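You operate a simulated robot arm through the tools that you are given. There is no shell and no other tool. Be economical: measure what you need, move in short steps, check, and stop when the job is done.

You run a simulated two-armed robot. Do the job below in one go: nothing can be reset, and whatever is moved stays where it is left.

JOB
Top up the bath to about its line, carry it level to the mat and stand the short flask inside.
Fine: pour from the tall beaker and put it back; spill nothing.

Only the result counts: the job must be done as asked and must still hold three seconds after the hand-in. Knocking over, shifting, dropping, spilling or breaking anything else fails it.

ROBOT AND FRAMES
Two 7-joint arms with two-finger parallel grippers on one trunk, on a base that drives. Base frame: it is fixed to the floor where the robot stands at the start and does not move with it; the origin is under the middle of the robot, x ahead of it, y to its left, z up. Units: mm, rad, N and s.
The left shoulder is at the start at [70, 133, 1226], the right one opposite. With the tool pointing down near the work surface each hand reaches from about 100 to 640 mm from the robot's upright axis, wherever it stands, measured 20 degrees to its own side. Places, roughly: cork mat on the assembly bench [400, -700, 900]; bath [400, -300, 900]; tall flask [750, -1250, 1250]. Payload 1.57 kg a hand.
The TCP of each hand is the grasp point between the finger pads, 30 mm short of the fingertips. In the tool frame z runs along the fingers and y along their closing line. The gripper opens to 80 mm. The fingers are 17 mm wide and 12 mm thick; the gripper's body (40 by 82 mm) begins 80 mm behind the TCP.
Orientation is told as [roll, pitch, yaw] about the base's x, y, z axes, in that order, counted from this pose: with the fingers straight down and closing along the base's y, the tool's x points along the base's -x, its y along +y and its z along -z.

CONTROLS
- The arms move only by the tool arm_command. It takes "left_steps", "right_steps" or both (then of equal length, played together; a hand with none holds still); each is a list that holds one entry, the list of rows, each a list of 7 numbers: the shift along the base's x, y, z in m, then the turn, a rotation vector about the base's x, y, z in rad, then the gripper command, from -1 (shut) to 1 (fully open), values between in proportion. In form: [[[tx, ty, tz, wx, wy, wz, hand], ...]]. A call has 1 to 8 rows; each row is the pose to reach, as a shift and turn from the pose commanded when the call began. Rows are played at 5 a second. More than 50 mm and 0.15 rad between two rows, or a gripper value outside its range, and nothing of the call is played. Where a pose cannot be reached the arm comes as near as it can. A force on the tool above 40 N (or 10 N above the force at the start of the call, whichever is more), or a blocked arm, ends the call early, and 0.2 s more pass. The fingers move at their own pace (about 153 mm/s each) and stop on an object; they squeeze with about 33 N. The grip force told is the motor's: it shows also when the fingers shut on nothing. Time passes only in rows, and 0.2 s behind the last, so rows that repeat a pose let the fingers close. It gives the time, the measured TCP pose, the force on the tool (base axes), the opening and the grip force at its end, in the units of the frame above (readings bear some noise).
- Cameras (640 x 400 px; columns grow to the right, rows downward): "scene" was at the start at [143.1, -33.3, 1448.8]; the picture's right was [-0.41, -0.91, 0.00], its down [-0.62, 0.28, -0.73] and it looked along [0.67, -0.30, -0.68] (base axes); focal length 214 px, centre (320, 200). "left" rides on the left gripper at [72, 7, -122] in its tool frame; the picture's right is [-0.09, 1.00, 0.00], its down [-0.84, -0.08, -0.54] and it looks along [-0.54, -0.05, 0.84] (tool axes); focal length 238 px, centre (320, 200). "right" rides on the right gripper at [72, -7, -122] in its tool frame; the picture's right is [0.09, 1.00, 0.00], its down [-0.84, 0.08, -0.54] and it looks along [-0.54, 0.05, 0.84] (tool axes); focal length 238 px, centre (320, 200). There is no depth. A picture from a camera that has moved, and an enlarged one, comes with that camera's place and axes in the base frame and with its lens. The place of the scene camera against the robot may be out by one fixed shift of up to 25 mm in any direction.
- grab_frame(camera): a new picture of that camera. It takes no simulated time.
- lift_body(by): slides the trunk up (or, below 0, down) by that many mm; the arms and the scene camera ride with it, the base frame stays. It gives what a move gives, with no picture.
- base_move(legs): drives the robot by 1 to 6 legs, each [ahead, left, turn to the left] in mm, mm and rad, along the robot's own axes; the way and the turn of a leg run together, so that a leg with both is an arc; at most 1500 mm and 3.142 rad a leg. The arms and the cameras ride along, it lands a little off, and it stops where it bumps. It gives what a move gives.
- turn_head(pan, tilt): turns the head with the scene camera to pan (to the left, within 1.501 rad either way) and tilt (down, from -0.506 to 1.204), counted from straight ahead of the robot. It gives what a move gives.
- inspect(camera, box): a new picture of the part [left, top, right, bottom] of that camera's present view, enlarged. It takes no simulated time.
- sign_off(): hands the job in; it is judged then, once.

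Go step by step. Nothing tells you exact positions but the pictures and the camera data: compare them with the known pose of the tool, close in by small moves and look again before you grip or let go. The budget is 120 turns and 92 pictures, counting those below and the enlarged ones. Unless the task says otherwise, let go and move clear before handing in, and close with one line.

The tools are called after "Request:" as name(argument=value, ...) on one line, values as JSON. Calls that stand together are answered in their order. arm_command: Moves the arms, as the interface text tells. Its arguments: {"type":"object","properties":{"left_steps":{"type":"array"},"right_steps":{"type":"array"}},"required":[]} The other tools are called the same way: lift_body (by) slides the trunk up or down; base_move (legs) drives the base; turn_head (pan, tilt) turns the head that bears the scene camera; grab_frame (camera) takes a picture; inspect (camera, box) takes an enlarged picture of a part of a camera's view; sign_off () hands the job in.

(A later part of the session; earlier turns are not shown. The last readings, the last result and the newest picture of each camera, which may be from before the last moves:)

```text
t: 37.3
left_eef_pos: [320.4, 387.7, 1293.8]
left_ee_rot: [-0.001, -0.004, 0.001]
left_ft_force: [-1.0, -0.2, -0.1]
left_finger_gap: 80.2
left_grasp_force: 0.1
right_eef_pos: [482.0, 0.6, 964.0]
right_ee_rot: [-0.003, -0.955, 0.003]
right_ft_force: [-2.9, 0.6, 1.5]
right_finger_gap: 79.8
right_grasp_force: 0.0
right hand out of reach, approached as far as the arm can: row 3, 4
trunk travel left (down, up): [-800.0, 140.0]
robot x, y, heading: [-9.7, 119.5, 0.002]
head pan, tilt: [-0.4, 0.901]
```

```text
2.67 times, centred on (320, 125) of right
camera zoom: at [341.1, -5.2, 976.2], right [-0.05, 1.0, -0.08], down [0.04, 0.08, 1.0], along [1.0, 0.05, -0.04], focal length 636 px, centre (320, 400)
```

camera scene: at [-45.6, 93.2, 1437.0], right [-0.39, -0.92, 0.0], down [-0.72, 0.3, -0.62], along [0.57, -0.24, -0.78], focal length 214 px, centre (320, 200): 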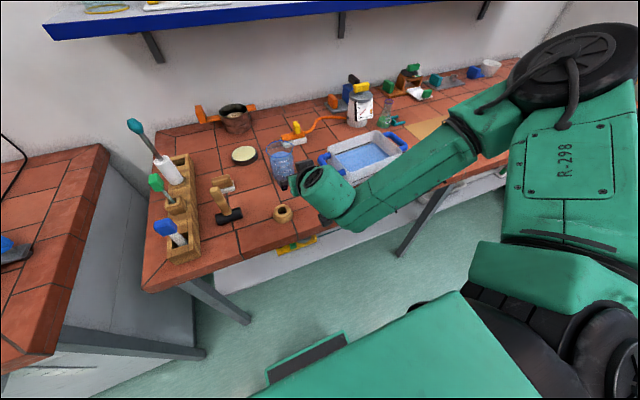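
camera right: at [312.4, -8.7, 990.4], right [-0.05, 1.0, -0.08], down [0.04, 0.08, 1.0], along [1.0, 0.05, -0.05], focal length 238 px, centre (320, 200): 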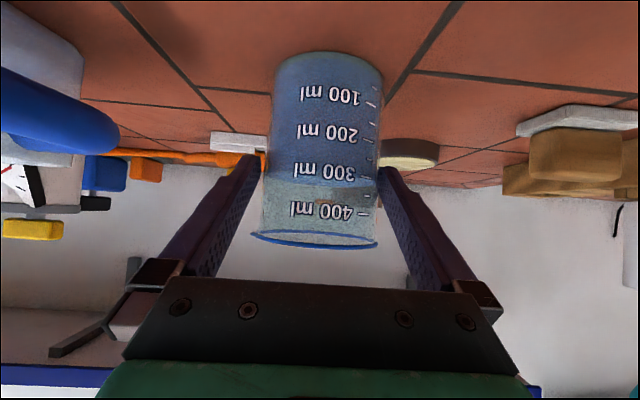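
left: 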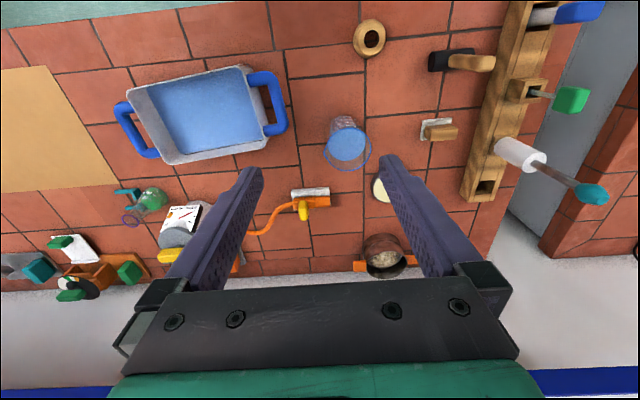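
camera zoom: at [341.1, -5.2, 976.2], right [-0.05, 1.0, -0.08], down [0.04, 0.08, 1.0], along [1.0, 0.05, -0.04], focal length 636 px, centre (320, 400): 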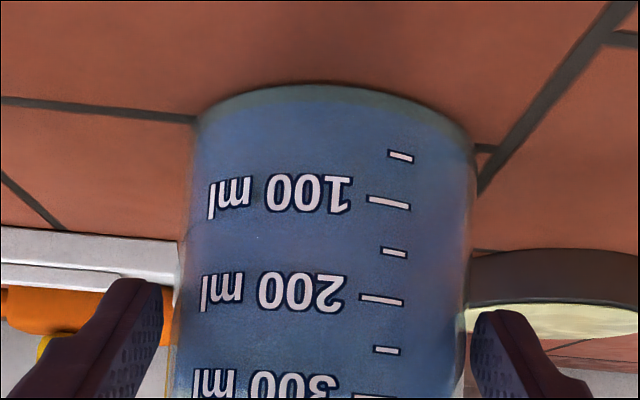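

The reach limit is what pulls the hand sideways, and it's tied to hand height. I'll retreat, raise the hand, and lower the trunk by 130 mm instead.

Request:
arm_command(right_steps=[[[-0.02, 0.002, 0.014, 0, 0, 0, 1], [-0.05, 0.004, 0.035, 0, 0, 0, 1], [-0.08, 0.004, 0.056, 0, 0, 0, 1], [-0.08, 0.004, 0.1, 0, 0, 0, 1], [-0.08, 0.004, 0.14, 0, 0, 0, 1], [-0.08, 0.004, 0.18, 0, 0, 0, 1], [-0.08, 0.004, 0.18, 0, 0, 0, 1]]])

Request:
lift_body(by=-130)

Request:
inspect(camera="right", box=[200, 20, 440, 200])

```text
t: 38.9
left_eef_pos: [320.2, 387.9, 1293.1]
left_ee_rot: [-0.003, -0.005, 0.002]
left_ft_force: [-0.3, -0.2, 0.5]
left_finger_gap: 79.9
left_grasp_force: 0.1
right_eef_pos: [463.3, 33.6, 1151.8]
right_ee_rot: [-0.008, -0.953, 0.005]
right_ft_force: [0.0, -0.5, 0.0]
right_finger_gap: 79.9
right_grasp_force: 0.2
right hand out of reach, approached as far as the arm can: row 3, 4, 5, 6, 7
trunk travel left (down, up): [-800.0, 140.0]
robot x, y, heading: [-11.0, 121.3, 0.002]
head pan, tilt: [-0.4, 0.901]
```

```text
t: 40.5
left_eef_pos: [321.0, 386.8, 1162.6]
left_ee_rot: [-0.002, -0.007, 0.002]
left_ft_force: [-0.2, -1.3, -0.3]
left_finger_gap: 80.0
left_grasp_force: 0.1
right_eef_pos: [465.7, 32.7, 1033.1]
right_ee_rot: [-0.007, -0.988, 0.005]
right_ft_force: [-5.9, 0.3, 15.6]
right_finger_gap: 79.8
right_grasp_force: 0.1
trunk travel left (down, up): [-670.0, 270.0]
robot x, y, heading: [-7.1, 122.1, 0.003]
head pan, tilt: [-0.4, 0.901]
stopped: the force on the tool passed its limit (the readings are from after the stop); the commanded pose is now the measured one
```

```text
2.22 times, centred on (320, 110) of right
camera zoom: at [324.7, 27.3, 1040.0], right [-0.05, 1.0, -0.08], down [0.01, 0.08, 1.0], along [1.0, 0.05, -0.01], focal length 530 px, centre (320, 400)
```

zoom: 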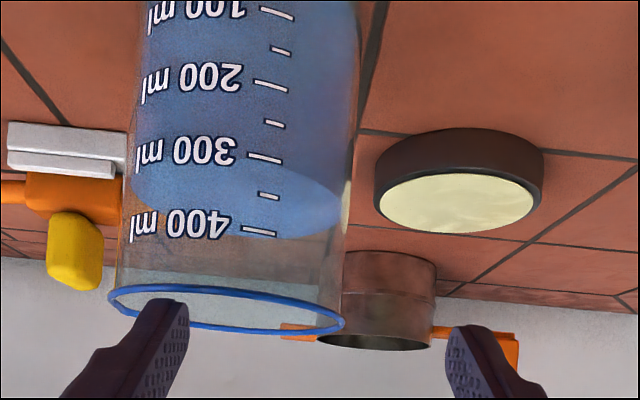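

The hand had drifted over the beaker, and lowering the trunk made a finger touch the rim. The beaker still stands; I'll raise the hand straight up now.

Request:
arm_command(right_steps=[[[0, 0, 0.02, 0, 0, 0, 1], [0, 0, 0.05, 0, 0, 0, 1], [0, 0, 0.08, 0, 0, 0, 1]]])

Request:
grab_frame(camera="right")

Request:
inspect(camera="scene", box=[180, 50, 420, 200])

```text
t: 41.3
left_eef_pos: [320.7, 387.3, 1164.1]
left_ee_rot: [-0.003, -0.005, 0.001]
left_ft_force: [-0.4, 0.8, 0.3]
left_finger_gap: 79.9
left_grasp_force: 0.0
right_eef_pos: [464.7, 33.8, 1109.0]
right_ee_rot: [-0.006, -0.979, 0.003]
right_ft_force: [0.1, 0.3, -0.6]
right_finger_gap: 79.8
right_grasp_force: 0.1
trunk travel left (down, up): [-670.0, 270.0]
robot x, y, heading: [-6.3, 122.1, -0.005]
head pan, tilt: [-0.4, 0.901]
```

```text
58 pictures are left
camera right: at [323.5, 27.2, 1118.1], right [-0.05, 1.0, -0.08], down [0.02, 0.08, 1.0], along [1.0, 0.05, -0.02], focal length 238 px, centre (320, 200)
```

right: 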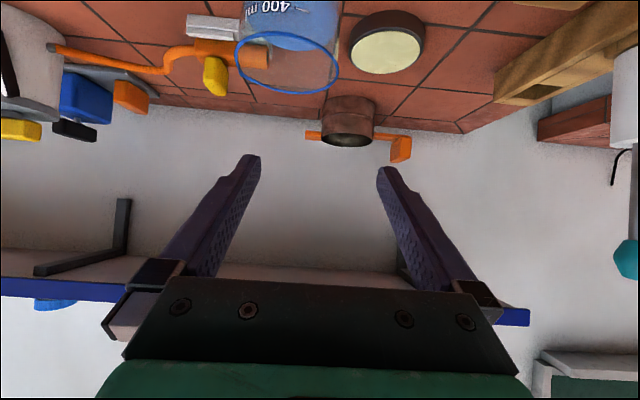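

```text
2.67 times, centred on (300, 125) of scene
camera zoom: at [128.0, 93.8, 1307.2], right [-0.39, -0.92, 0.0], down [-0.72, 0.3, -0.62], along [0.57, -0.24, -0.78], focal length 572 px, centre (373, 400)
```

zoom: 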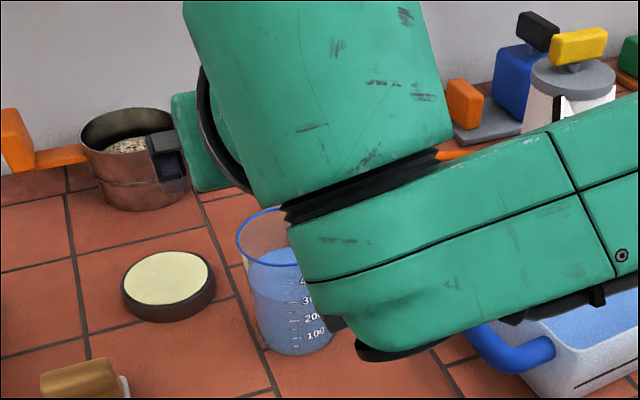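

The beaker is upright near (506, 4). The hand is clear above it; I'll back the base up 90 mm, which also retracts the hand, then line up again.

Request:
base_move(legs=[[-90, 0, 0]])

Request:
arm_command(right_steps=[[[0, -0.015, 0, 0, 0, 0, 1], [0.02, -0.03, -0.03, 0, 0.01, 0, 1], [0.04, -0.03, -0.06, 0, 0.02, 0, 1], [0.05, -0.03, -0.09, 0, 0.023, 0, 1], [0.05, -0.03, -0.09, 0, 0.023, 0, 1]]])

Request:
inspect(camera="right", box=[200, 20, 440, 200])

```text
t: 42.4
left_eef_pos: [233.2, 386.3, 1163.0]
left_ee_rot: [-0.002, -0.003, 0.001]
left_ft_force: [0.3, -0.1, 0.0]
left_finger_gap: 79.9
left_grasp_force: 0.1
right_eef_pos: [378.1, 33.0, 1108.8]
right_ee_rot: [-0.005, -0.978, 0.002]
right_ft_force: [-0.2, 0.6, -0.4]
right_finger_gap: 80.1
right_grasp_force: 0.2
trunk travel left (down, up): [-670.0, 270.0]
robot x, y, heading: [-97.7, 120.2, -0.001]
head pan, tilt: [-0.4, 0.901]
```

```text
t: 43.6
left_eef_pos: [232.3, 386.9, 1163.2]
left_ee_rot: [-0.002, -0.004, 0.001]
left_ft_force: [-0.3, 0.0, -1.2]
left_finger_gap: 80.0
left_grasp_force: 0.1
right_eef_pos: [425.9, 1.4, 1018.9]
right_ee_rot: [-0.004, -0.957, 0.002]
right_ft_force: [0.0, -0.2, 0.4]
right_finger_gap: 79.8
right_grasp_force: 0.0
trunk travel left (down, up): [-670.0, 270.0]
robot x, y, heading: [-98.8, 121.9, -0.002]
head pan, tilt: [-0.4, 0.901]
```

```text
2.22 times, centred on (320, 110) of right
camera zoom: at [285.4, -4.0, 1031.2], right [-0.05, 1.0, -0.08], down [0.04, 0.08, 1.0], along [1.0, 0.05, -0.04], focal length 530 px, centre (320, 400)
```

zoom: 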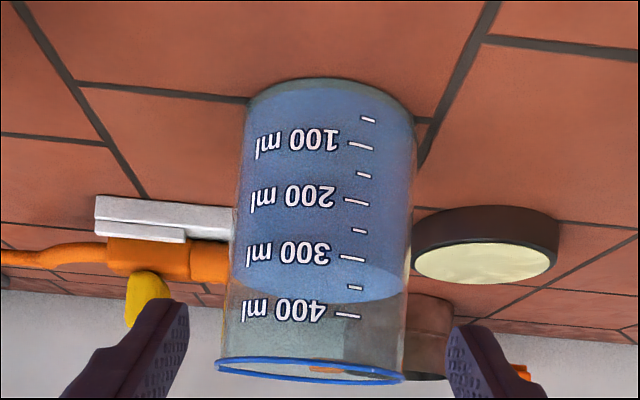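

Centred again. Advancing along the axis, stopping midway to verify the y position and reach.

Request:
arm_command(right_steps=[[[0.012, 0, -0.0086, 0, 0, 0, 1], [0.024, 0, -0.0171, 0, 0, 0, 1], [0.036, 0, -0.0257, 0, 0, 0, 1], [0.036, 0, -0.0257, 0, 0, 0, 1]]])

Request:
inspect(camera="right", box=[200, 50, 440, 200])

```text
t: 44.6
left_eef_pos: [232.8, 386.8, 1163.0]
left_ee_rot: [-0.002, -0.004, 0.001]
left_ft_force: [-0.1, 0.3, 0.3]
left_finger_gap: 79.9
left_grasp_force: 0.1
right_eef_pos: [463.2, 3.4, 994.1]
right_ee_rot: [-0.005, -0.954, 0.001]
right_ft_force: [-0.1, 0.5, 0.7]
right_finger_gap: 80.1
right_grasp_force: 0.0
trunk travel left (down, up): [-670.0, 270.0]
robot x, y, heading: [-97.7, 120.4, -0.002]
head pan, tilt: [-0.4, 0.901]
```

```text
2.67 times, centred on (320, 125) of right
camera zoom: at [321.9, -3.8, 1005.2], right [-0.05, 1.0, -0.08], down [0.04, 0.08, 1.0], along [1.0, 0.05, -0.04], focal length 636 px, centre (320, 400)
```

zoom: 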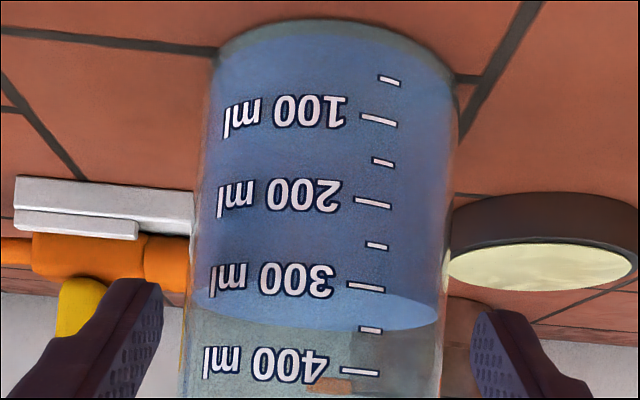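

Nearly centred and reachable now. Continuing the last 40 mm with a 0.4 mm correction.

Request:
arm_command(right_steps=[[[0.012, -0.0004, -0.0086, 0, 0, 0, 1], [0.024, -0.0004, -0.0171, 0, 0, 0, 1], [0.034, -0.0004, -0.0247, 0, 0, 0, 1], [0.042, -0.0004, -0.0302, 0, 0, 0, 1], [0.042, -0.0004, -0.0302, 0, 0, 0, 1]]])

Request:
inspect(camera="right", box=[200, 50, 440, 240])

```text
t: 45.8
left_eef_pos: [233.1, 387.3, 1162.5]
left_ee_rot: [-0.001, -0.005, 0.003]
left_ft_force: [0.7, -0.2, 0.0]
left_finger_gap: 80.1
left_grasp_force: 0.1
right_eef_pos: [505.2, 3.3, 961.0]
right_ee_rot: [-0.006, -0.954, 0.003]
right_ft_force: [-0.6, 0.5, -0.3]
right_finger_gap: 80.1
right_grasp_force: 0.0
trunk travel left (down, up): [-670.0, 270.0]
robot x, y, heading: [-97.6, 124.1, -0.002]
head pan, tilt: [-0.4, 0.901]
```

```text
2.11 times, centred on (320, 145) of right
camera zoom: at [363.9, -3.2, 975.0], right [-0.05, 1.0, -0.08], down [0.04, 0.08, 1.0], along [1.0, 0.05, -0.05], focal length 502 px, centre (320, 316)
```

zoom: 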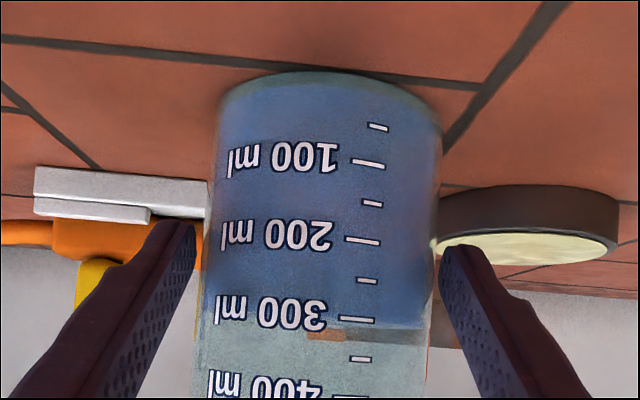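

The beaker was pushed again although the fingers were centred, so its body is slightly wider than the 80 mm opening. I'll change the plan: pinch its +y wall from above, one finger inside, opposite the spout. Retreating first.

Request:
arm_command(right_steps=[[[-0.025, 0, 0.0178, 0, 0, 0, 1], [-0.05, 0, 0.0355, 0, 0, 0, 1], [-0.075, 0, 0.0533, 0, 0, 0, 1], [-0.08, 0, 0.09, 0, 0, 0, 1], [-0.08, 0, 0.13, 0, 0, 0, 1], [-0.08, 0, 0.17, 0, 0, 0, 1]]])

Request:
arm_command(right_steps=[[[0.0, 0.0, 0.02, 0, 0.14, 0, 1], [0.0, 0.0, 0.03, 0, 0.28, 0, 1], [0.0, 0.0, 0.03, 0, 0.42, 0, 1], [0.0, 0.0, 0.03, 0, 0.56, 0, 1], [0.0, 0.0, 0.03, 0, 0.7, 0, 1], [0.0, 0.0, 0.03, 0, 0.84, 0, 1], [0.0, 0.0, 0.03, 0, 0.954, 0, 1]]])

Request:
grab_frame(camera="right")

```text
t: 47.2
left_eef_pos: [231.9, 386.9, 1163.5]
left_ee_rot: [-0.002, -0.005, 0.001]
left_ft_force: [-0.8, -0.3, 0.6]
left_finger_gap: 80.2
left_grasp_force: 0.1
right_eef_pos: [424.2, 3.4, 1133.3]
right_ee_rot: [-0.007, -0.957, 0.004]
right_ft_force: [0.0, 0.2, -0.6]
right_finger_gap: 79.9
right_grasp_force: 0.1
trunk travel left (down, up): [-670.0, 270.0]
robot x, y, heading: [-96.8, 121.8, -0.003]
head pan, tilt: [-0.4, 0.901]
```

```text
t: 48.8
left_eef_pos: [233.9, 386.7, 1164.4]
left_ee_rot: [-0.003, -0.003, 0.002]
left_ft_force: [-0.2, -0.5, 0.0]
left_finger_gap: 80.0
left_grasp_force: 0.1
right_eef_pos: [379.1, -33.9, 1135.4]
right_ee_rot: [-0.004, 0.0, 0.003]
right_ft_force: [0.4, -0.7, 0.8]
right_finger_gap: 80.0
right_grasp_force: 0.1
right hand out of reach, approached as far as the arm can: row 4, 5, 6, 7
trunk travel left (down, up): [-670.0, 270.0]
robot x, y, heading: [-96.5, 125.0, -0.002]
head pan, tilt: [-0.4, 0.901]
```

```text
53 pictures are left
camera right: at [307.2, -40.7, 1259.2], right [-0.09, 1.0, 0.0], down [0.84, 0.08, 0.54], along [0.54, 0.05, -0.84], focal length 238 px, centre (320, 200)
```

right: 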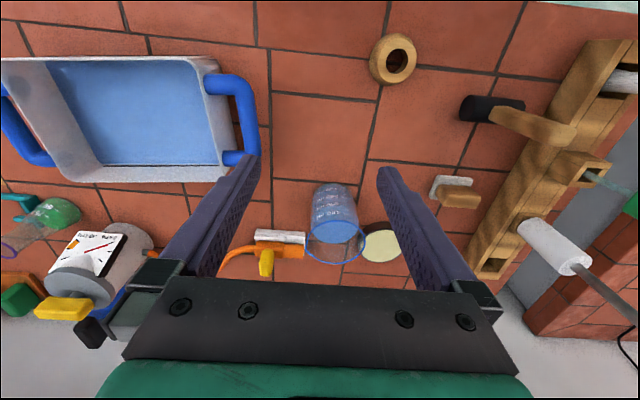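

For the vertical tool I'll raise the trunk again and drive back to the bench.

Request:
lift_body(by=130)

Request:
base_move(legs=[[90, 0, 0]])

Request:
arm_command(right_steps=[[[0.02, 0.02, -0.03, 0, 0, 0, 0.5], [0.04, 0.04, -0.06, 0, 0, 0, 0.5], [0.05, 0.06, -0.1, 0, 0, 0, 0.5], [0.05, 0.08, -0.13, 0, 0, 0, 0.5], [0.05, 0.08, -0.13, 0, 0, 0, 0.5]]])

Request:
grab_frame(camera="right")

```text
t: 50.3
left_eef_pos: [232.6, 387.0, 1294.4]
left_ee_rot: [-0.003, -0.003, 0.001]
left_ft_force: [0.2, -0.1, 0.4]
left_finger_gap: 80.0
left_grasp_force: 0.1
right_eef_pos: [378.4, -33.9, 1266.7]
right_ee_rot: [-0.004, -0.004, 0.002]
right_ft_force: [0.7, 0.9, 0.1]
right_finger_gap: 80.0
right_grasp_force: 0.0
trunk travel left (down, up): [-800.0, 140.0]
robot x, y, heading: [-99.2, 123.6, 0.001]
head pan, tilt: [-0.4, 0.901]
```

```text
t: 51.4
left_eef_pos: [317.4, 387.0, 1295.7]
left_ee_rot: [-0.003, -0.009, 0.002]
left_ft_force: [-0.4, -0.4, -0.3]
left_finger_gap: 80.2
left_grasp_force: 0.0
right_eef_pos: [462.3, -34.2, 1270.1]
right_ee_rot: [-0.004, -0.008, 0.002]
right_ft_force: [-0.6, 0.3, 0.6]
right_finger_gap: 80.0
right_grasp_force: 0.1
trunk travel left (down, up): [-800.0, 140.0]
robot x, y, heading: [-4.2, 120.8, -0.002]
head pan, tilt: [-0.4, 0.901]
```

```text
t: 52.6
left_eef_pos: [319.4, 386.6, 1293.7]
left_ee_rot: [-0.002, -0.007, 0.003]
left_ft_force: [-0.1, 0.7, -1.3]
left_finger_gap: 80.1
left_grasp_force: 0.0
right_eef_pos: [483.6, 12.2, 1134.6]
right_ee_rot: [-0.001, -0.006, 0.002]
right_ft_force: [-0.5, -0.6, 0.2]
right_finger_gap: 59.9
right_grasp_force: 0.0
right hand out of reach, approached as far as the arm can: row 1, 2, 3, 4, 5
trunk travel left (down, up): [-800.0, 140.0]
robot x, y, heading: [-8.6, 121.1, -0.0]
head pan, tilt: [-0.4, 0.901]
```

```text
52 pictures are left
camera right: at [410.0, 6.3, 1255.8], right [-0.09, 1.0, 0.0], down [0.83, 0.08, 0.55], along [0.54, 0.05, -0.84], focal length 238 px, centre (320, 200)
```

right: 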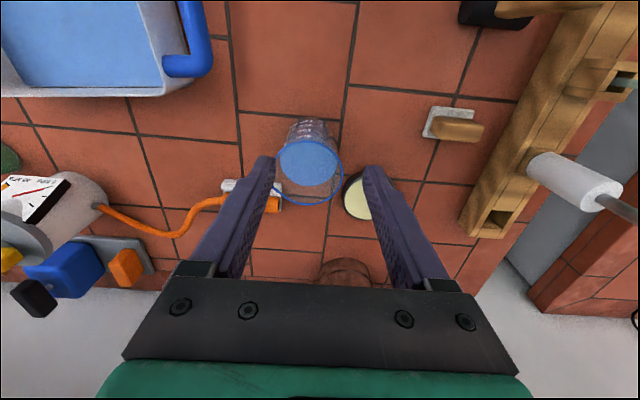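

The view from above shows the beaker between the fingers. Enlarging to measure the rim.

Request:
inspect(camera="right", box=[240, 100, 400, 220])

```text
3.33 times, centred on (320, 160) of right
camera zoom: at [410.0, 6.3, 1255.8], right [-0.09, 1.0, 0.0], down [0.83, 0.08, 0.55], along [0.54, 0.05, -0.84], focal length 794 px, centre (320, 333)
```

zoom: 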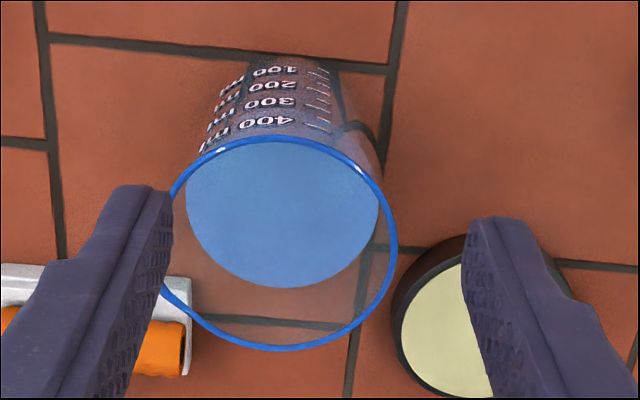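

Rim centre is about (538, 2.5), radius 41. I'll set the opening to 50 mm and move above the +y wall at (538, 42), staying above the rim.

Request:
arm_command(right_steps=[[[0.0, 0.015, -0.035, 0, 0, 0, 0.25], [0.015, 0.03, -0.07, 0, 0, 0, 0.25], [0.035, 0.03, -0.07, 0, 0, 0, 0.25], [0.054, 0.03, -0.07, 0, 0, 0, 0.25], [0.054, 0.03, -0.07, 0, 0, 0, 0.25]]])

Request:
grab_frame(camera="right")

```text
t: 53.8
left_eef_pos: [322.3, 386.0, 1294.9]
left_ee_rot: [-0.002, -0.005, 0.001]
left_ft_force: [-0.1, -0.2, 0.1]
left_finger_gap: 79.9
left_grasp_force: 0.0
right_eef_pos: [489.9, 7.8, 1066.7]
right_ee_rot: [-0.002, -0.002, 0.001]
right_ft_force: [-0.3, 0.4, 0.5]
right_finger_gap: 49.7
right_grasp_force: 0.1
right hand out of reach, approached as far as the arm can: row 1, 2, 3, 4, 5
trunk travel left (down, up): [-800.0, 140.0]
robot x, y, heading: [-5.8, 121.8, 0.002]
head pan, tilt: [-0.4, 0.901]
```

```text
50 pictures are left
camera right: at [417.8, 0.8, 1189.0], right [-0.09, 1.0, 0.0], down [0.83, 0.08, 0.55], along [0.54, 0.05, -0.84], focal length 238 px, centre (320, 200)
```

right: 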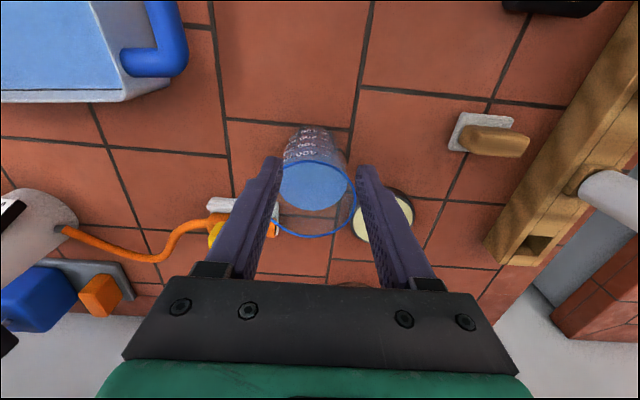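

Still short of reach. I'll raise the hand slightly and move the base forward and left a little.

Request:
arm_command(right_steps=[[[0, 0, 0.02, 0, 0, 0, 0.25], [0, 0, 0.03, 0, 0, 0, 0.25]]])

Request:
base_move(legs=[[60, 50, 0]])

Request:
grab_frame(camera="right")

```text
t: 54.4
left_eef_pos: [321.7, 386.0, 1294.6]
left_ee_rot: [-0.003, -0.003, 0.002]
left_ft_force: [-0.6, 0.2, 0.2]
left_finger_gap: 80.2
left_grasp_force: 0.1
right_eef_pos: [489.3, 7.1, 1097.5]
right_ee_rot: [-0.004, -0.003, 0.002]
right_ft_force: [1.7, -0.7, 0.9]
right_finger_gap: 49.9
right_grasp_force: 0.1
trunk travel left (down, up): [-800.0, 140.0]
robot x, y, heading: [-11.2, 116.7, 0.005]
head pan, tilt: [-0.4, 0.901]
```

```text
t: 55.5
left_eef_pos: [377.6, 433.6, 1296.8]
left_ee_rot: [0.0, -0.01, 0.0]
left_ft_force: [-1.0, 0.0, 0.0]
left_finger_gap: 80.2
left_grasp_force: 0.1
right_eef_pos: [546.0, 54.4, 1098.5]
right_ee_rot: [0.0, -0.007, 0.002]
right_ft_force: [0.6, -1.0, 0.9]
right_finger_gap: 50.2
right_grasp_force: 0.0
trunk travel left (down, up): [-800.0, 140.0]
robot x, y, heading: [50.2, 171.1, 0.003]
head pan, tilt: [-0.4, 0.901]
```

```text
49 pictures are left
camera right: at [473.0, 47.1, 1221.5], right [-0.09, 1.0, 0.0], down [0.83, 0.08, 0.55], along [0.55, 0.05, -0.84], focal length 238 px, centre (320, 200)
```

right: 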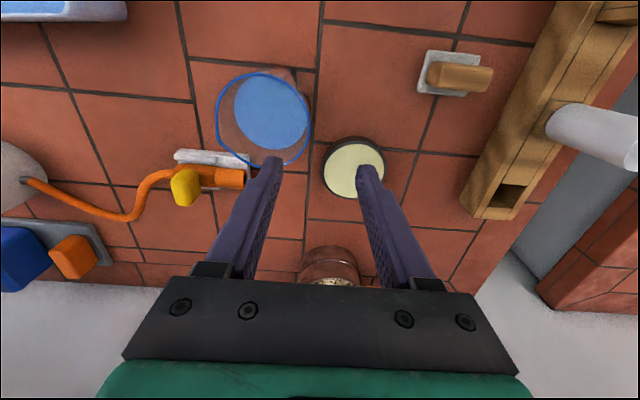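

Wall is at y≈42, beaker centre x≈535. I'll shift over the wall and descend to just above the rim, then look.

Request:
arm_command(right_steps=[[[-0.006, -0.006, 0, 0, 0, 0, 0.25], [-0.011, -0.012, -0.02, 0, 0, 0, 0.25], [-0.011, -0.012, -0.048, 0, 0, 0, 0.25], [-0.011, -0.012, -0.048, 0, 0, 0, 0.25]]])

Request:
inspect(camera="right", box=[200, 60, 440, 210])

```text
t: 56.5
left_eef_pos: [382.2, 435.7, 1294.2]
left_ee_rot: [-0.002, -0.006, -0.001]
left_ft_force: [-0.1, 0.6, 0.2]
left_finger_gap: 80.2
left_grasp_force: 0.0
right_eef_pos: [539.7, 45.5, 1049.7]
right_ee_rot: [-0.005, -0.004, 0.0]
right_ft_force: [-0.1, 0.5, -0.2]
right_finger_gap: 50.0
right_grasp_force: 0.0
trunk travel left (down, up): [-800.0, 140.0]
robot x, y, heading: [52.4, 171.8, -0.001]
head pan, tilt: [-0.4, 0.901]
```

```text
2.67 times, centred on (320, 135) of right
camera zoom: at [467.1, 38.6, 1171.7], right [-0.09, 1.0, 0.0], down [0.83, 0.08, 0.54], along [0.54, 0.05, -0.84], focal length 636 px, centre (320, 373)
```

zoom: 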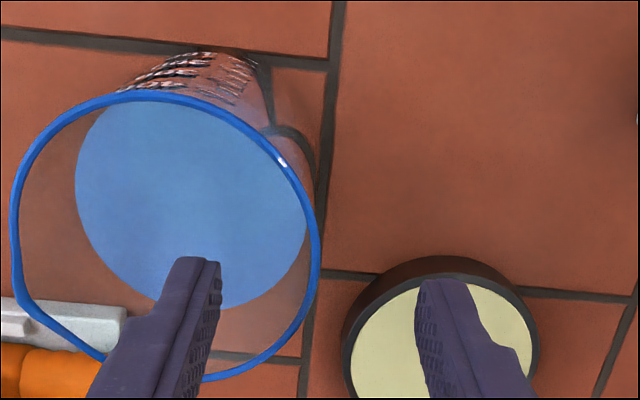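

Well placed. A final shift of (−6, −3) mm, then down so the tips reach about 40 mm below the rim.

Request:
arm_command(right_steps=[[[-0.006, -0.003, 0, 0, 0, 0, 0.25], [-0.006, -0.003, -0.017, 0, 0, 0, 0.25], [-0.006, -0.003, -0.034, 0, 0, 0, 0.25], [-0.006, -0.003, -0.05, 0, 0, 0, 0.25], [-0.006, -0.003, -0.05, 0, 0, 0, 0.25]]])

Request:
grab_frame(camera="right")

```text
t: 57.7
left_eef_pos: [381.7, 437.8, 1294.6]
left_ee_rot: [-0.001, -0.005, 0.0]
left_ft_force: [-0.9, -1.0, -0.2]
left_finger_gap: 80.1
left_grasp_force: 0.0
right_eef_pos: [533.0, 40.5, 1000.4]
right_ee_rot: [-0.003, -0.004, 0.001]
right_ft_force: [0.0, -0.8, -0.3]
right_finger_gap: 50.0
right_grasp_force: 0.0
trunk travel left (down, up): [-800.0, 140.0]
robot x, y, heading: [52.4, 174.5, 0.003]
head pan, tilt: [-0.4, 0.901]
```

```text
47 pictures are left
camera right: at [460.6, 35.7, 1122.0], right [-0.09, 1.0, 0.0], down [0.83, 0.08, 0.54], along [0.54, 0.05, -0.84], focal length 238 px, centre (320, 200)
```

right: 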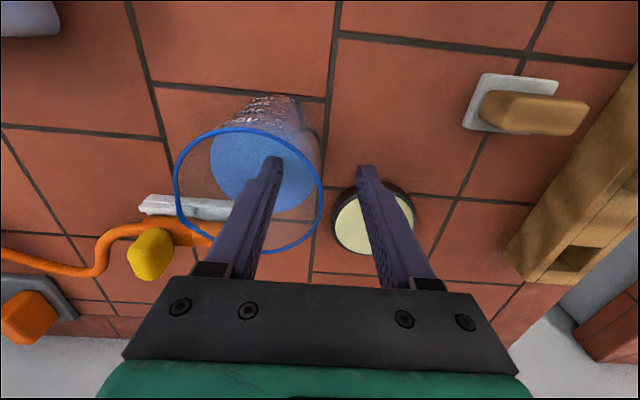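

Wall is between the fingers, about midway. Closing now.

Request:
arm_command(right_steps=[[[0, 0, 0, 0, 0, 0, -0.3], [0, 0, 0, 0, 0, 0, -0.7], [0, 0, 0, 0, 0, 0, -1], [0, 0, 0, 0, 0, 0, -1], [0, 0, 0, 0, 0, 0, -1]]])

Request:
grab_frame(camera="right")

```text
t: 58.9
left_eef_pos: [381.7, 436.9, 1292.4]
left_ee_rot: [-0.002, -0.005, -0.001]
left_ft_force: [0.8, -0.1, 0.7]
left_finger_gap: 80.0
left_grasp_force: 0.0
right_eef_pos: [532.4, 41.4, 1000.4]
right_ee_rot: [-0.003, -0.006, 0.001]
right_ft_force: [-0.7, -0.3, -1.0]
right_finger_gap: 5.1
right_grasp_force: 25.2
trunk travel left (down, up): [-800.0, 140.0]
robot x, y, heading: [49.8, 171.7, -0.001]
head pan, tilt: [-0.4, 0.901]
```

```text
46 pictures are left
camera right: at [460.9, 35.4, 1122.0], right [-0.09, 1.0, 0.0], down [0.84, 0.08, 0.54], along [0.54, 0.05, -0.84], focal length 238 px, centre (320, 200)
```

right: 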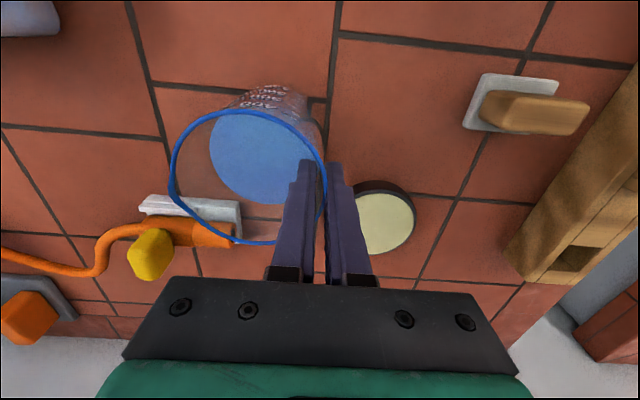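

Gripped (5 mm wall incl. bead). Lifting gently and checking it hangs level.

Request:
arm_command(right_steps=[[[0, 0, 0.008, 0, 0, 0, -1], [0, 0, 0.02, 0, 0, 0, -1], [0, 0, 0.04, 0, 0, 0, -1], [0, 0, 0.06, 0, 0, 0, -1], [0, 0, 0.06, 0, 0, 0, -1]]])

Request:
grab_frame(camera="right")

Request:
grab_frame(camera="scene")

```text
t: 60.1
left_eef_pos: [381.9, 437.8, 1294.2]
left_ee_rot: [-0.002, -0.003, -0.001]
left_ft_force: [-0.4, 0.5, -0.1]
left_finger_gap: 80.2
left_grasp_force: 0.1
right_eef_pos: [533.5, 41.1, 1059.8]
right_ee_rot: [-0.001, -0.002, 0.0]
right_ft_force: [-0.1, -0.4, -4.5]
right_finger_gap: 5.2
right_grasp_force: 25.7
trunk travel left (down, up): [-800.0, 140.0]
robot x, y, heading: [50.3, 169.4, 0.002]
head pan, tilt: [-0.4, 0.901]
```

```text
45 pictures are left
camera right: at [461.5, 35.2, 1181.9], right [-0.09, 1.0, 0.0], down [0.84, 0.08, 0.54], along [0.54, 0.05, -0.84], focal length 238 px, centre (320, 200)
```

right: 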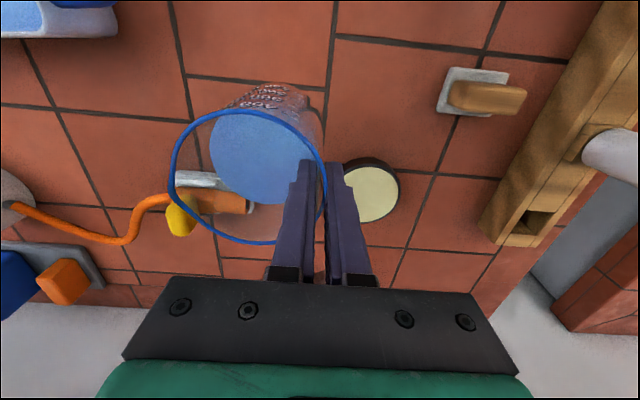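

```text
44 pictures are left
camera scene: at [190.5, 142.5, 1437.1], right [-0.39, -0.92, 0.0], down [-0.72, 0.3, -0.62], along [0.57, -0.24, -0.78], focal length 214 px, centre (320, 200)
```

scene: 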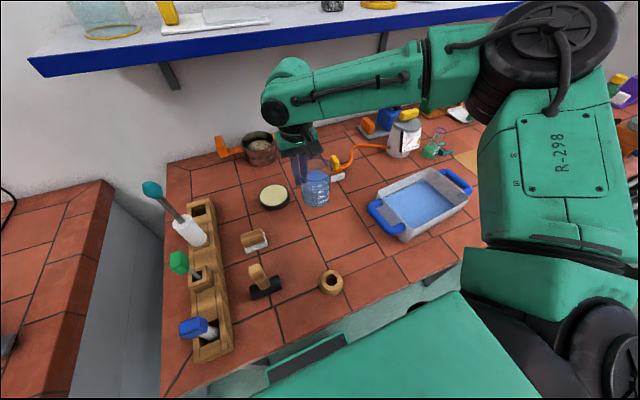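

The beaker hangs level and firm. I'll raise it further and carry it with the base toward the bath.

Request:
arm_command(right_steps=[[[0, 0, 0.015, 0, 0, 0, -1], [0, 0, 0.035, 0, 0, 0, -1], [0, 0, 0.055, 0, 0, 0, -1], [0, 0, 0.07, 0, 0, 0, -1], [0, 0, 0.07, 0, 0, 0, -1]]])

Request:
base_move(legs=[[-100, 0, 0], [0, -130, 0]])

Request:
grab_frame(camera="right")

```text
t: 61.3
left_eef_pos: [382.2, 435.3, 1293.0]
left_ee_rot: [-0.001, -0.002, -0.001]
left_ft_force: [-0.9, 0.7, -0.4]
left_finger_gap: 79.9
left_grasp_force: 0.0
right_eef_pos: [533.6, 41.5, 1129.5]
right_ee_rot: [-0.003, -0.001, 0.002]
right_ft_force: [-0.8, 0.2, -4.8]
right_finger_gap: 5.2
right_grasp_force: 25.4
trunk travel left (down, up): [-800.0, 140.0]
robot x, y, heading: [48.6, 169.7, -0.004]
head pan, tilt: [-0.4, 0.901]
```

```text
t: 63.3
left_eef_pos: [281.5, 309.5, 1293.5]
left_ee_rot: [-0.004, -0.006, -0.001]
left_ft_force: [-0.3, 0.6, 0.1]
left_finger_gap: 80.2
left_grasp_force: 0.1
right_eef_pos: [432.2, -84.1, 1130.7]
right_ee_rot: [-0.005, -0.004, 0.003]
right_ft_force: [-0.1, 0.2, -4.8]
right_finger_gap: 5.3
right_grasp_force: 25.3
trunk travel left (down, up): [-800.0, 140.0]
robot x, y, heading: [-47.7, 39.9, 0.003]
head pan, tilt: [-0.4, 0.901]
```

```text
43 pictures are left
camera right: at [360.3, -90.7, 1252.4], right [-0.1, 1.0, -0.01], down [0.83, 0.08, 0.54], along [0.54, 0.05, -0.84], focal length 238 px, centre (320, 200)
```

right: 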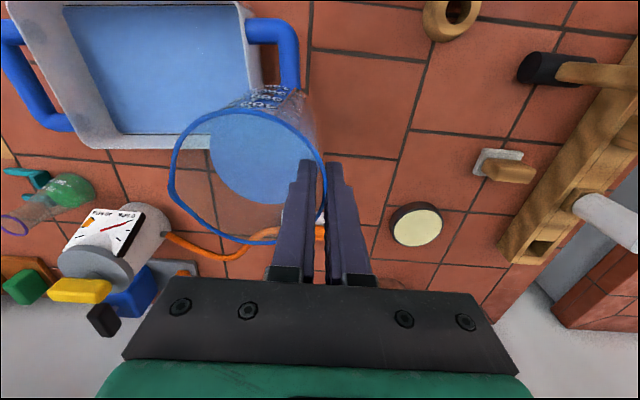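

Bath spans roughly x 330–485, y −163 to −385. Moving the base another 100 mm right puts the spout over its interior.

Request:
base_move(legs=[[-25, -100, 0]])

Request:
turn_head(pan=-0.6, tilt=0.95)

Request:
grab_frame(camera="scene")

Request:
grab_frame(camera="right")

```text
t: 64.5
left_eef_pos: [259.7, 211.4, 1292.7]
left_ee_rot: [-0.005, -0.005, 0.004]
left_ft_force: [-0.2, 0.7, -0.8]
left_finger_gap: 80.1
left_grasp_force: 0.0
right_eef_pos: [409.9, -182.8, 1128.9]
right_ee_rot: [-0.007, -0.003, 0.003]
right_ft_force: [-0.1, -0.1, -4.4]
right_finger_gap: 4.9
right_grasp_force: 25.8
trunk travel left (down, up): [-800.0, 140.0]
robot x, y, heading: [-70.9, -62.8, -0.002]
head pan, tilt: [-0.4, 0.901]
```

```text
t: 65.2
left_eef_pos: [258.3, 207.4, 1293.9]
left_ee_rot: [-0.002, -0.006, 0.003]
left_ft_force: [-0.2, -0.6, 0.6]
left_finger_gap: 79.9
left_grasp_force: 0.1
right_eef_pos: [408.7, -186.3, 1129.4]
right_ee_rot: [-0.002, -0.003, 0.003]
right_ft_force: [0.8, 0.2, -4.8]
right_finger_gap: 5.2
right_grasp_force: 26.0
trunk travel left (down, up): [-800.0, 140.0]
robot x, y, heading: [-71.1, -59.7, 0.002]
head pan, tilt: [-0.6, 0.949]
```

```text
42 pictures are left
camera scene: at [56.4, -99.4, 1433.5], right [-0.56, -0.83, 0.0], down [-0.67, 0.46, -0.58], along [0.48, -0.33, -0.81], focal length 214 px, centre (320, 200)
```

scene: 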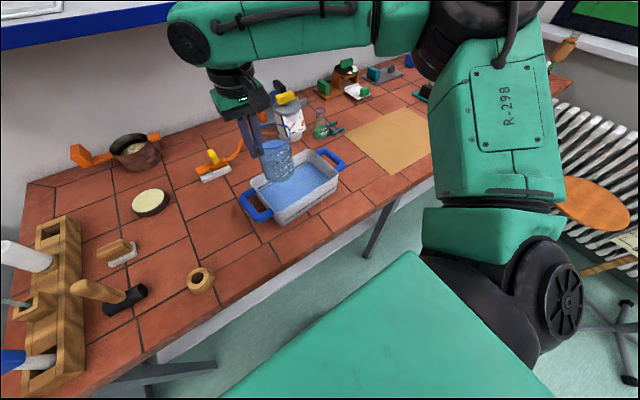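

```text
41 pictures are left
camera right: at [336.7, -193.4, 1251.6], right [-0.1, 1.0, 0.0], down [0.84, 0.08, 0.54], along [0.54, 0.05, -0.84], focal length 238 px, centre (320, 200)
```

right: 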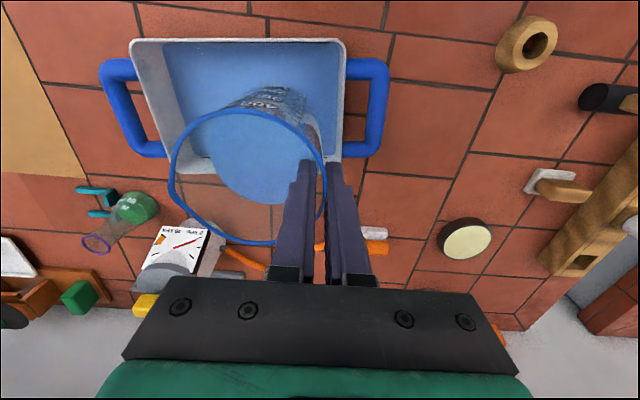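

The spout is over the bath's middle. I'll start tilting slowly about x, to about 0.6 rad first.

Request:
arm_command(right_steps=[[[0, 0, -0.003, 0.1, 0, 0, -1], [0, 0, -0.006, 0.2, 0, 0, -1], [0, 0, -0.01, 0.3, 0, 0, -1], [0, 0, -0.01, 0.4, 0, 0, -1], [0, 0, -0.01, 0.5, 0, 0, -1], [0, 0, -0.01, 0.6, 0, 0, -1]]])

Request:
inspect(camera="scene", box=[200, 80, 380, 240])

```text
t: 66.6
left_eef_pos: [257.6, 205.2, 1294.9]
left_ee_rot: [-0.002, -0.003, 0.003]
left_ft_force: [-0.8, 0.1, 0.4]
left_finger_gap: 80.2
left_grasp_force: 0.1
right_eef_pos: [408.5, -188.1, 1119.6]
right_ee_rot: [0.601, -0.004, 0.001]
right_ft_force: [0.3, -0.3, -4.8]
right_finger_gap: 4.9
right_grasp_force: 25.0
trunk travel left (down, up): [-800.0, 140.0]
robot x, y, heading: [-72.7, -61.1, 0.004]
head pan, tilt: [-0.6, 0.949]
```

```text
2.50 times, centred on (290, 160) of scene
camera zoom: at [56.8, -99.7, 1433.4], right [-0.56, -0.83, 0.0], down [-0.67, 0.46, -0.58], along [0.48, -0.33, -0.81], focal length 536 px, centre (395, 300)
```

zoom: 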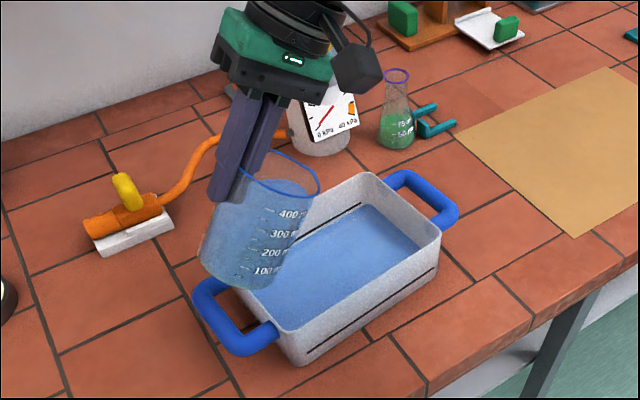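

Good view of the level line on the far inner wall, water just below it. Tilting on, in small steps.

Request:
arm_command(right_steps=[[[0, 0, 0, 0.06, 0, 0, -1], [0, 0, 0, 0.12, 0, 0, -1], [0, 0, 0, 0.18, 0, 0, -1], [0, 0, 0, 0.22, 0, 0, -1], [0, 0, 0, 0.22, 0, 0, -1]]])

Request:
inspect(camera="scene", box=[240, 100, 380, 225])

```text
t: 67.8
left_eef_pos: [258.9, 206.9, 1293.1]
left_ee_rot: [-0.003, -0.003, 0.005]
left_ft_force: [-0.1, -0.3, -0.2]
left_finger_gap: 80.1
left_grasp_force: 0.0
right_eef_pos: [410.6, -187.5, 1119.3]
right_ee_rot: [0.817, -0.005, -0.001]
right_ft_force: [-0.2, -1.4, -4.2]
right_finger_gap: 5.0
right_grasp_force: 25.6
trunk travel left (down, up): [-800.0, 140.0]
robot x, y, heading: [-70.8, -59.2, 0.003]
head pan, tilt: [-0.6, 0.949]
```

```text
3.20 times, centred on (310, 162) of scene
camera zoom: at [56.6, -98.8, 1433.5], right [-0.56, -0.83, 0.0], down [-0.67, 0.46, -0.58], along [0.48, -0.33, -0.81], focal length 686 px, centre (352, 320)
```

zoom: 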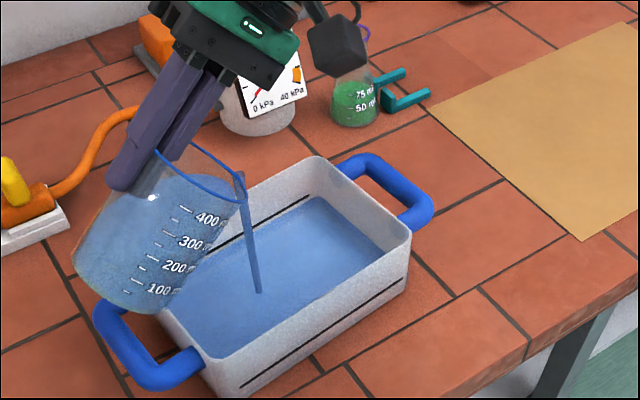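

A clean stream is falling inside the bath. I'll hold and watch the level.

Request:
arm_command(right_steps=[[[0, 0, 0, 0, 0, 0, -1], [0, 0, 0, 0, 0, 0, -1], [0, 0, 0, 0, 0, 0, -1], [0, 0, 0, 0, 0, 0, -1]]])

Request:
inspect(camera="scene", box=[240, 100, 380, 225])

```text
t: 68.8
left_eef_pos: [258.6, 206.5, 1293.6]
left_ee_rot: [-0.001, -0.005, 0.004]
left_ft_force: [-0.5, 0.1, -0.1]
left_finger_gap: 80.0
left_grasp_force: 0.1
right_eef_pos: [409.8, -186.7, 1119.3]
right_ee_rot: [0.818, -0.006, 0.0]
right_ft_force: [-0.2, -0.3, -4.5]
right_finger_gap: 5.0
right_grasp_force: 25.2
trunk travel left (down, up): [-800.0, 140.0]
robot x, y, heading: [-70.1, -57.7, 0.004]
head pan, tilt: [-0.6, 0.949]
```

```text
3.20 times, centred on (310, 162) of scene
camera zoom: at [56.7, -98.8, 1433.5], right [-0.56, -0.83, 0.0], down [-0.67, 0.46, -0.58], along [0.48, -0.33, -0.81], focal length 686 px, centre (352, 320)
```

zoom: 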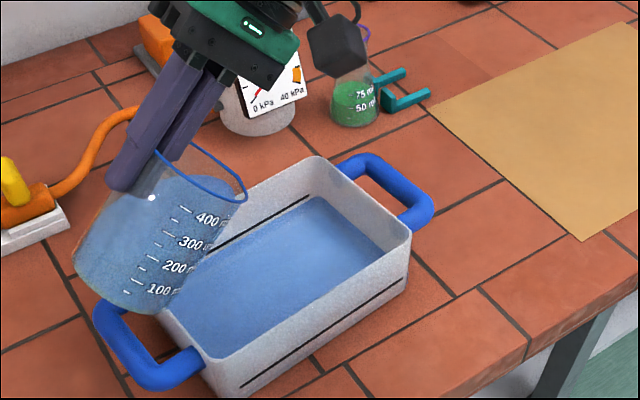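

The stream stopped at this tilt; the water is still a little below the line. Tilting further by 0.16.

Request:
arm_command(right_steps=[[[0, 0, 0, 0.05, 0, 0, -1], [0, 0, 0, 0.1, 0, 0, -1], [0, 0, 0, 0.16, 0, 0, -1], [0, 0, 0, 0.16, 0, 0, -1], [0, 0, 0, 0.16, 0, 0, -1], [0, 0, 0, 0.16, 0, 0, -1], [0, 0, 0, 0.16, 0, 0, -1]]])

Request:
inspect(camera="scene", box=[240, 100, 380, 225])

```text
t: 70.4
left_eef_pos: [257.2, 207.1, 1294.0]
left_ee_rot: [-0.002, -0.004, 0.003]
left_ft_force: [-0.8, -0.5, 0.4]
left_finger_gap: 80.1
left_grasp_force: 0.1
right_eef_pos: [408.6, -186.1, 1119.6]
right_ee_rot: [0.978, -0.004, 0.001]
right_ft_force: [0.4, 0.2, -3.6]
right_finger_gap: 5.1
right_grasp_force: 25.2
trunk travel left (down, up): [-800.0, 140.0]
robot x, y, heading: [-70.1, -62.8, -0.002]
head pan, tilt: [-0.6, 0.949]
```

```text
3.20 times, centred on (310, 162) of scene
camera zoom: at [56.5, -98.7, 1433.5], right [-0.56, -0.83, 0.0], down [-0.67, 0.46, -0.58], along [0.48, -0.33, -0.81], focal length 686 px, centre (352, 320)
```

zoom: 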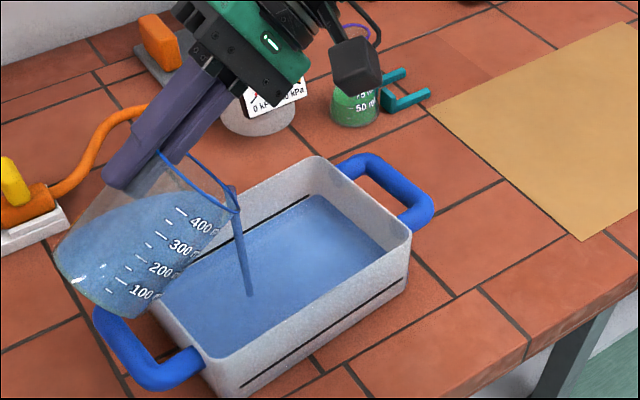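

Request:
arm_command(right_steps=[[[0, 0, 0, 0, 0, 0, -1], [0, 0, 0, 0, 0, 0, -1], [0, 0, 0, 0, 0, 0, -1], [0, 0, 0, 0, 0, 0, -1]]])

Request:
inspect(camera="scene", box=[280, 140, 350, 190])

```text
t: 71.4
left_eef_pos: [258.1, 206.4, 1294.1]
left_ee_rot: [-0.001, -0.002, 0.003]
left_ft_force: [0.2, 0.2, -0.4]
left_finger_gap: 79.9
left_grasp_force: 0.1
right_eef_pos: [409.0, -186.5, 1119.4]
right_ee_rot: [0.977, -0.004, -0.002]
right_ft_force: [0.3, -0.4, -4.0]
right_finger_gap: 5.1
right_grasp_force: 25.5
trunk travel left (down, up): [-800.0, 140.0]
robot x, y, heading: [-72.7, -58.1, 0.009]
head pan, tilt: [-0.6, 0.949]
```

```text
8.00 times, centred on (315, 165) of scene
camera zoom: at [56.5, -98.7, 1433.5], right [-0.56, -0.83, 0.0], down [-0.67, 0.46, -0.58], along [0.48, -0.33, -0.81], focal length 1716 px, centre (360, 480)
```

zoom: 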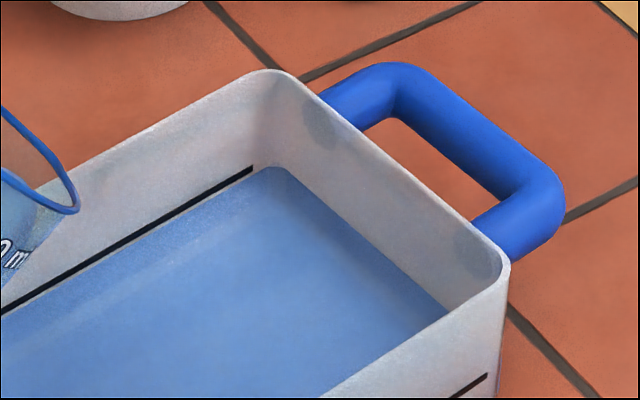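

Water is now just a few mm under the line. One more small tilt.

Request:
arm_command(right_steps=[[[0, 0, 0, 0.06, 0, 0, -1], [0, 0, 0, 0.12, 0, 0, -1], [0, 0, 0, 0.12, 0, 0, -1], [0, 0, 0, 0.12, 0, 0, -1], [0, 0, 0, 0.12, 0, 0, -1], [0, 0, 0, 0.12, 0, 0, -1], [0, 0, 0, 0.12, 0, 0, -1], [0, 0, 0, 0.12, 0, 0, -1]]])

Request:
inspect(camera="scene", box=[280, 140, 350, 190])

```text
t: 73.2
left_eef_pos: [258.0, 207.3, 1294.7]
left_ee_rot: [-0.001, -0.004, 0.003]
left_ft_force: [0.2, 1.1, 0.1]
left_finger_gap: 80.4
left_grasp_force: 0.0
right_eef_pos: [409.4, -186.1, 1119.4]
right_ee_rot: [1.099, -0.005, -0.002]
right_ft_force: [-0.3, -0.1, -2.9]
right_finger_gap: 5.0
right_grasp_force: 25.7
trunk travel left (down, up): [-800.0, 140.0]
robot x, y, heading: [-75.9, -57.6, 0.003]
head pan, tilt: [-0.6, 0.949]
```

```text
8.00 times, centred on (315, 165) of scene
camera zoom: at [56.4, -98.7, 1433.5], right [-0.56, -0.83, 0.0], down [-0.67, 0.46, -0.58], along [0.48, -0.33, -0.81], focal length 1716 px, centre (360, 480)
```

zoom: 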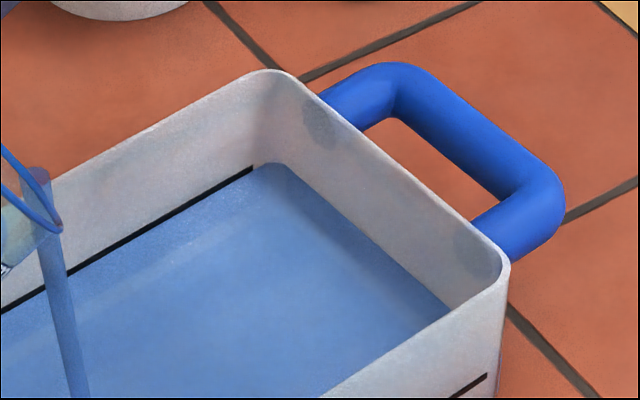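

The water touches the line's lower edge and a thin stream still runs. Holding briefly.

Request:
arm_command(right_steps=[[[0, 0, 0, 0, 0, 0, -1], [0, 0, 0, 0, 0, 0, -1], [0, 0, 0, 0, 0, 0, -1]]])

Request:
inspect(camera="scene", box=[280, 140, 350, 190])

```text
t: 74.0
left_eef_pos: [257.4, 207.2, 1293.6]
left_ee_rot: [-0.001, -0.004, 0.005]
left_ft_force: [-0.4, 0.6, 1.4]
left_finger_gap: 80.0
left_grasp_force: 0.0
right_eef_pos: [408.4, -186.0, 1119.4]
right_ee_rot: [1.099, -0.005, -0.001]
right_ft_force: [0.0, -0.4, -1.9]
right_finger_gap: 5.0
right_grasp_force: 24.8
trunk travel left (down, up): [-800.0, 140.0]
robot x, y, heading: [-70.4, -58.4, 0.004]
head pan, tilt: [-0.6, 0.949]
```

```text
8.00 times, centred on (315, 165) of scene
camera zoom: at [56.4, -98.7, 1433.5], right [-0.56, -0.83, 0.0], down [-0.67, 0.46, -0.58], along [0.48, -0.33, -0.81], focal length 1716 px, centre (360, 480)
```

zoom: 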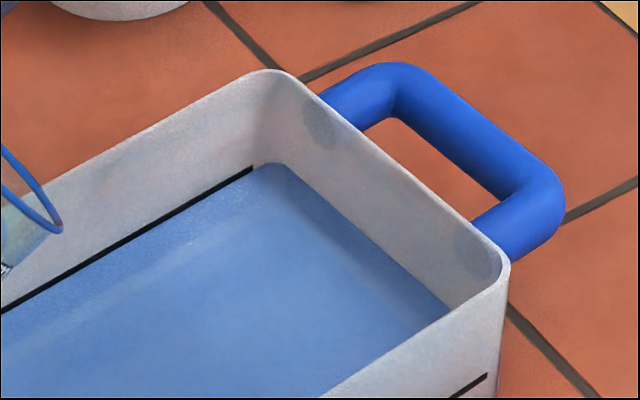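

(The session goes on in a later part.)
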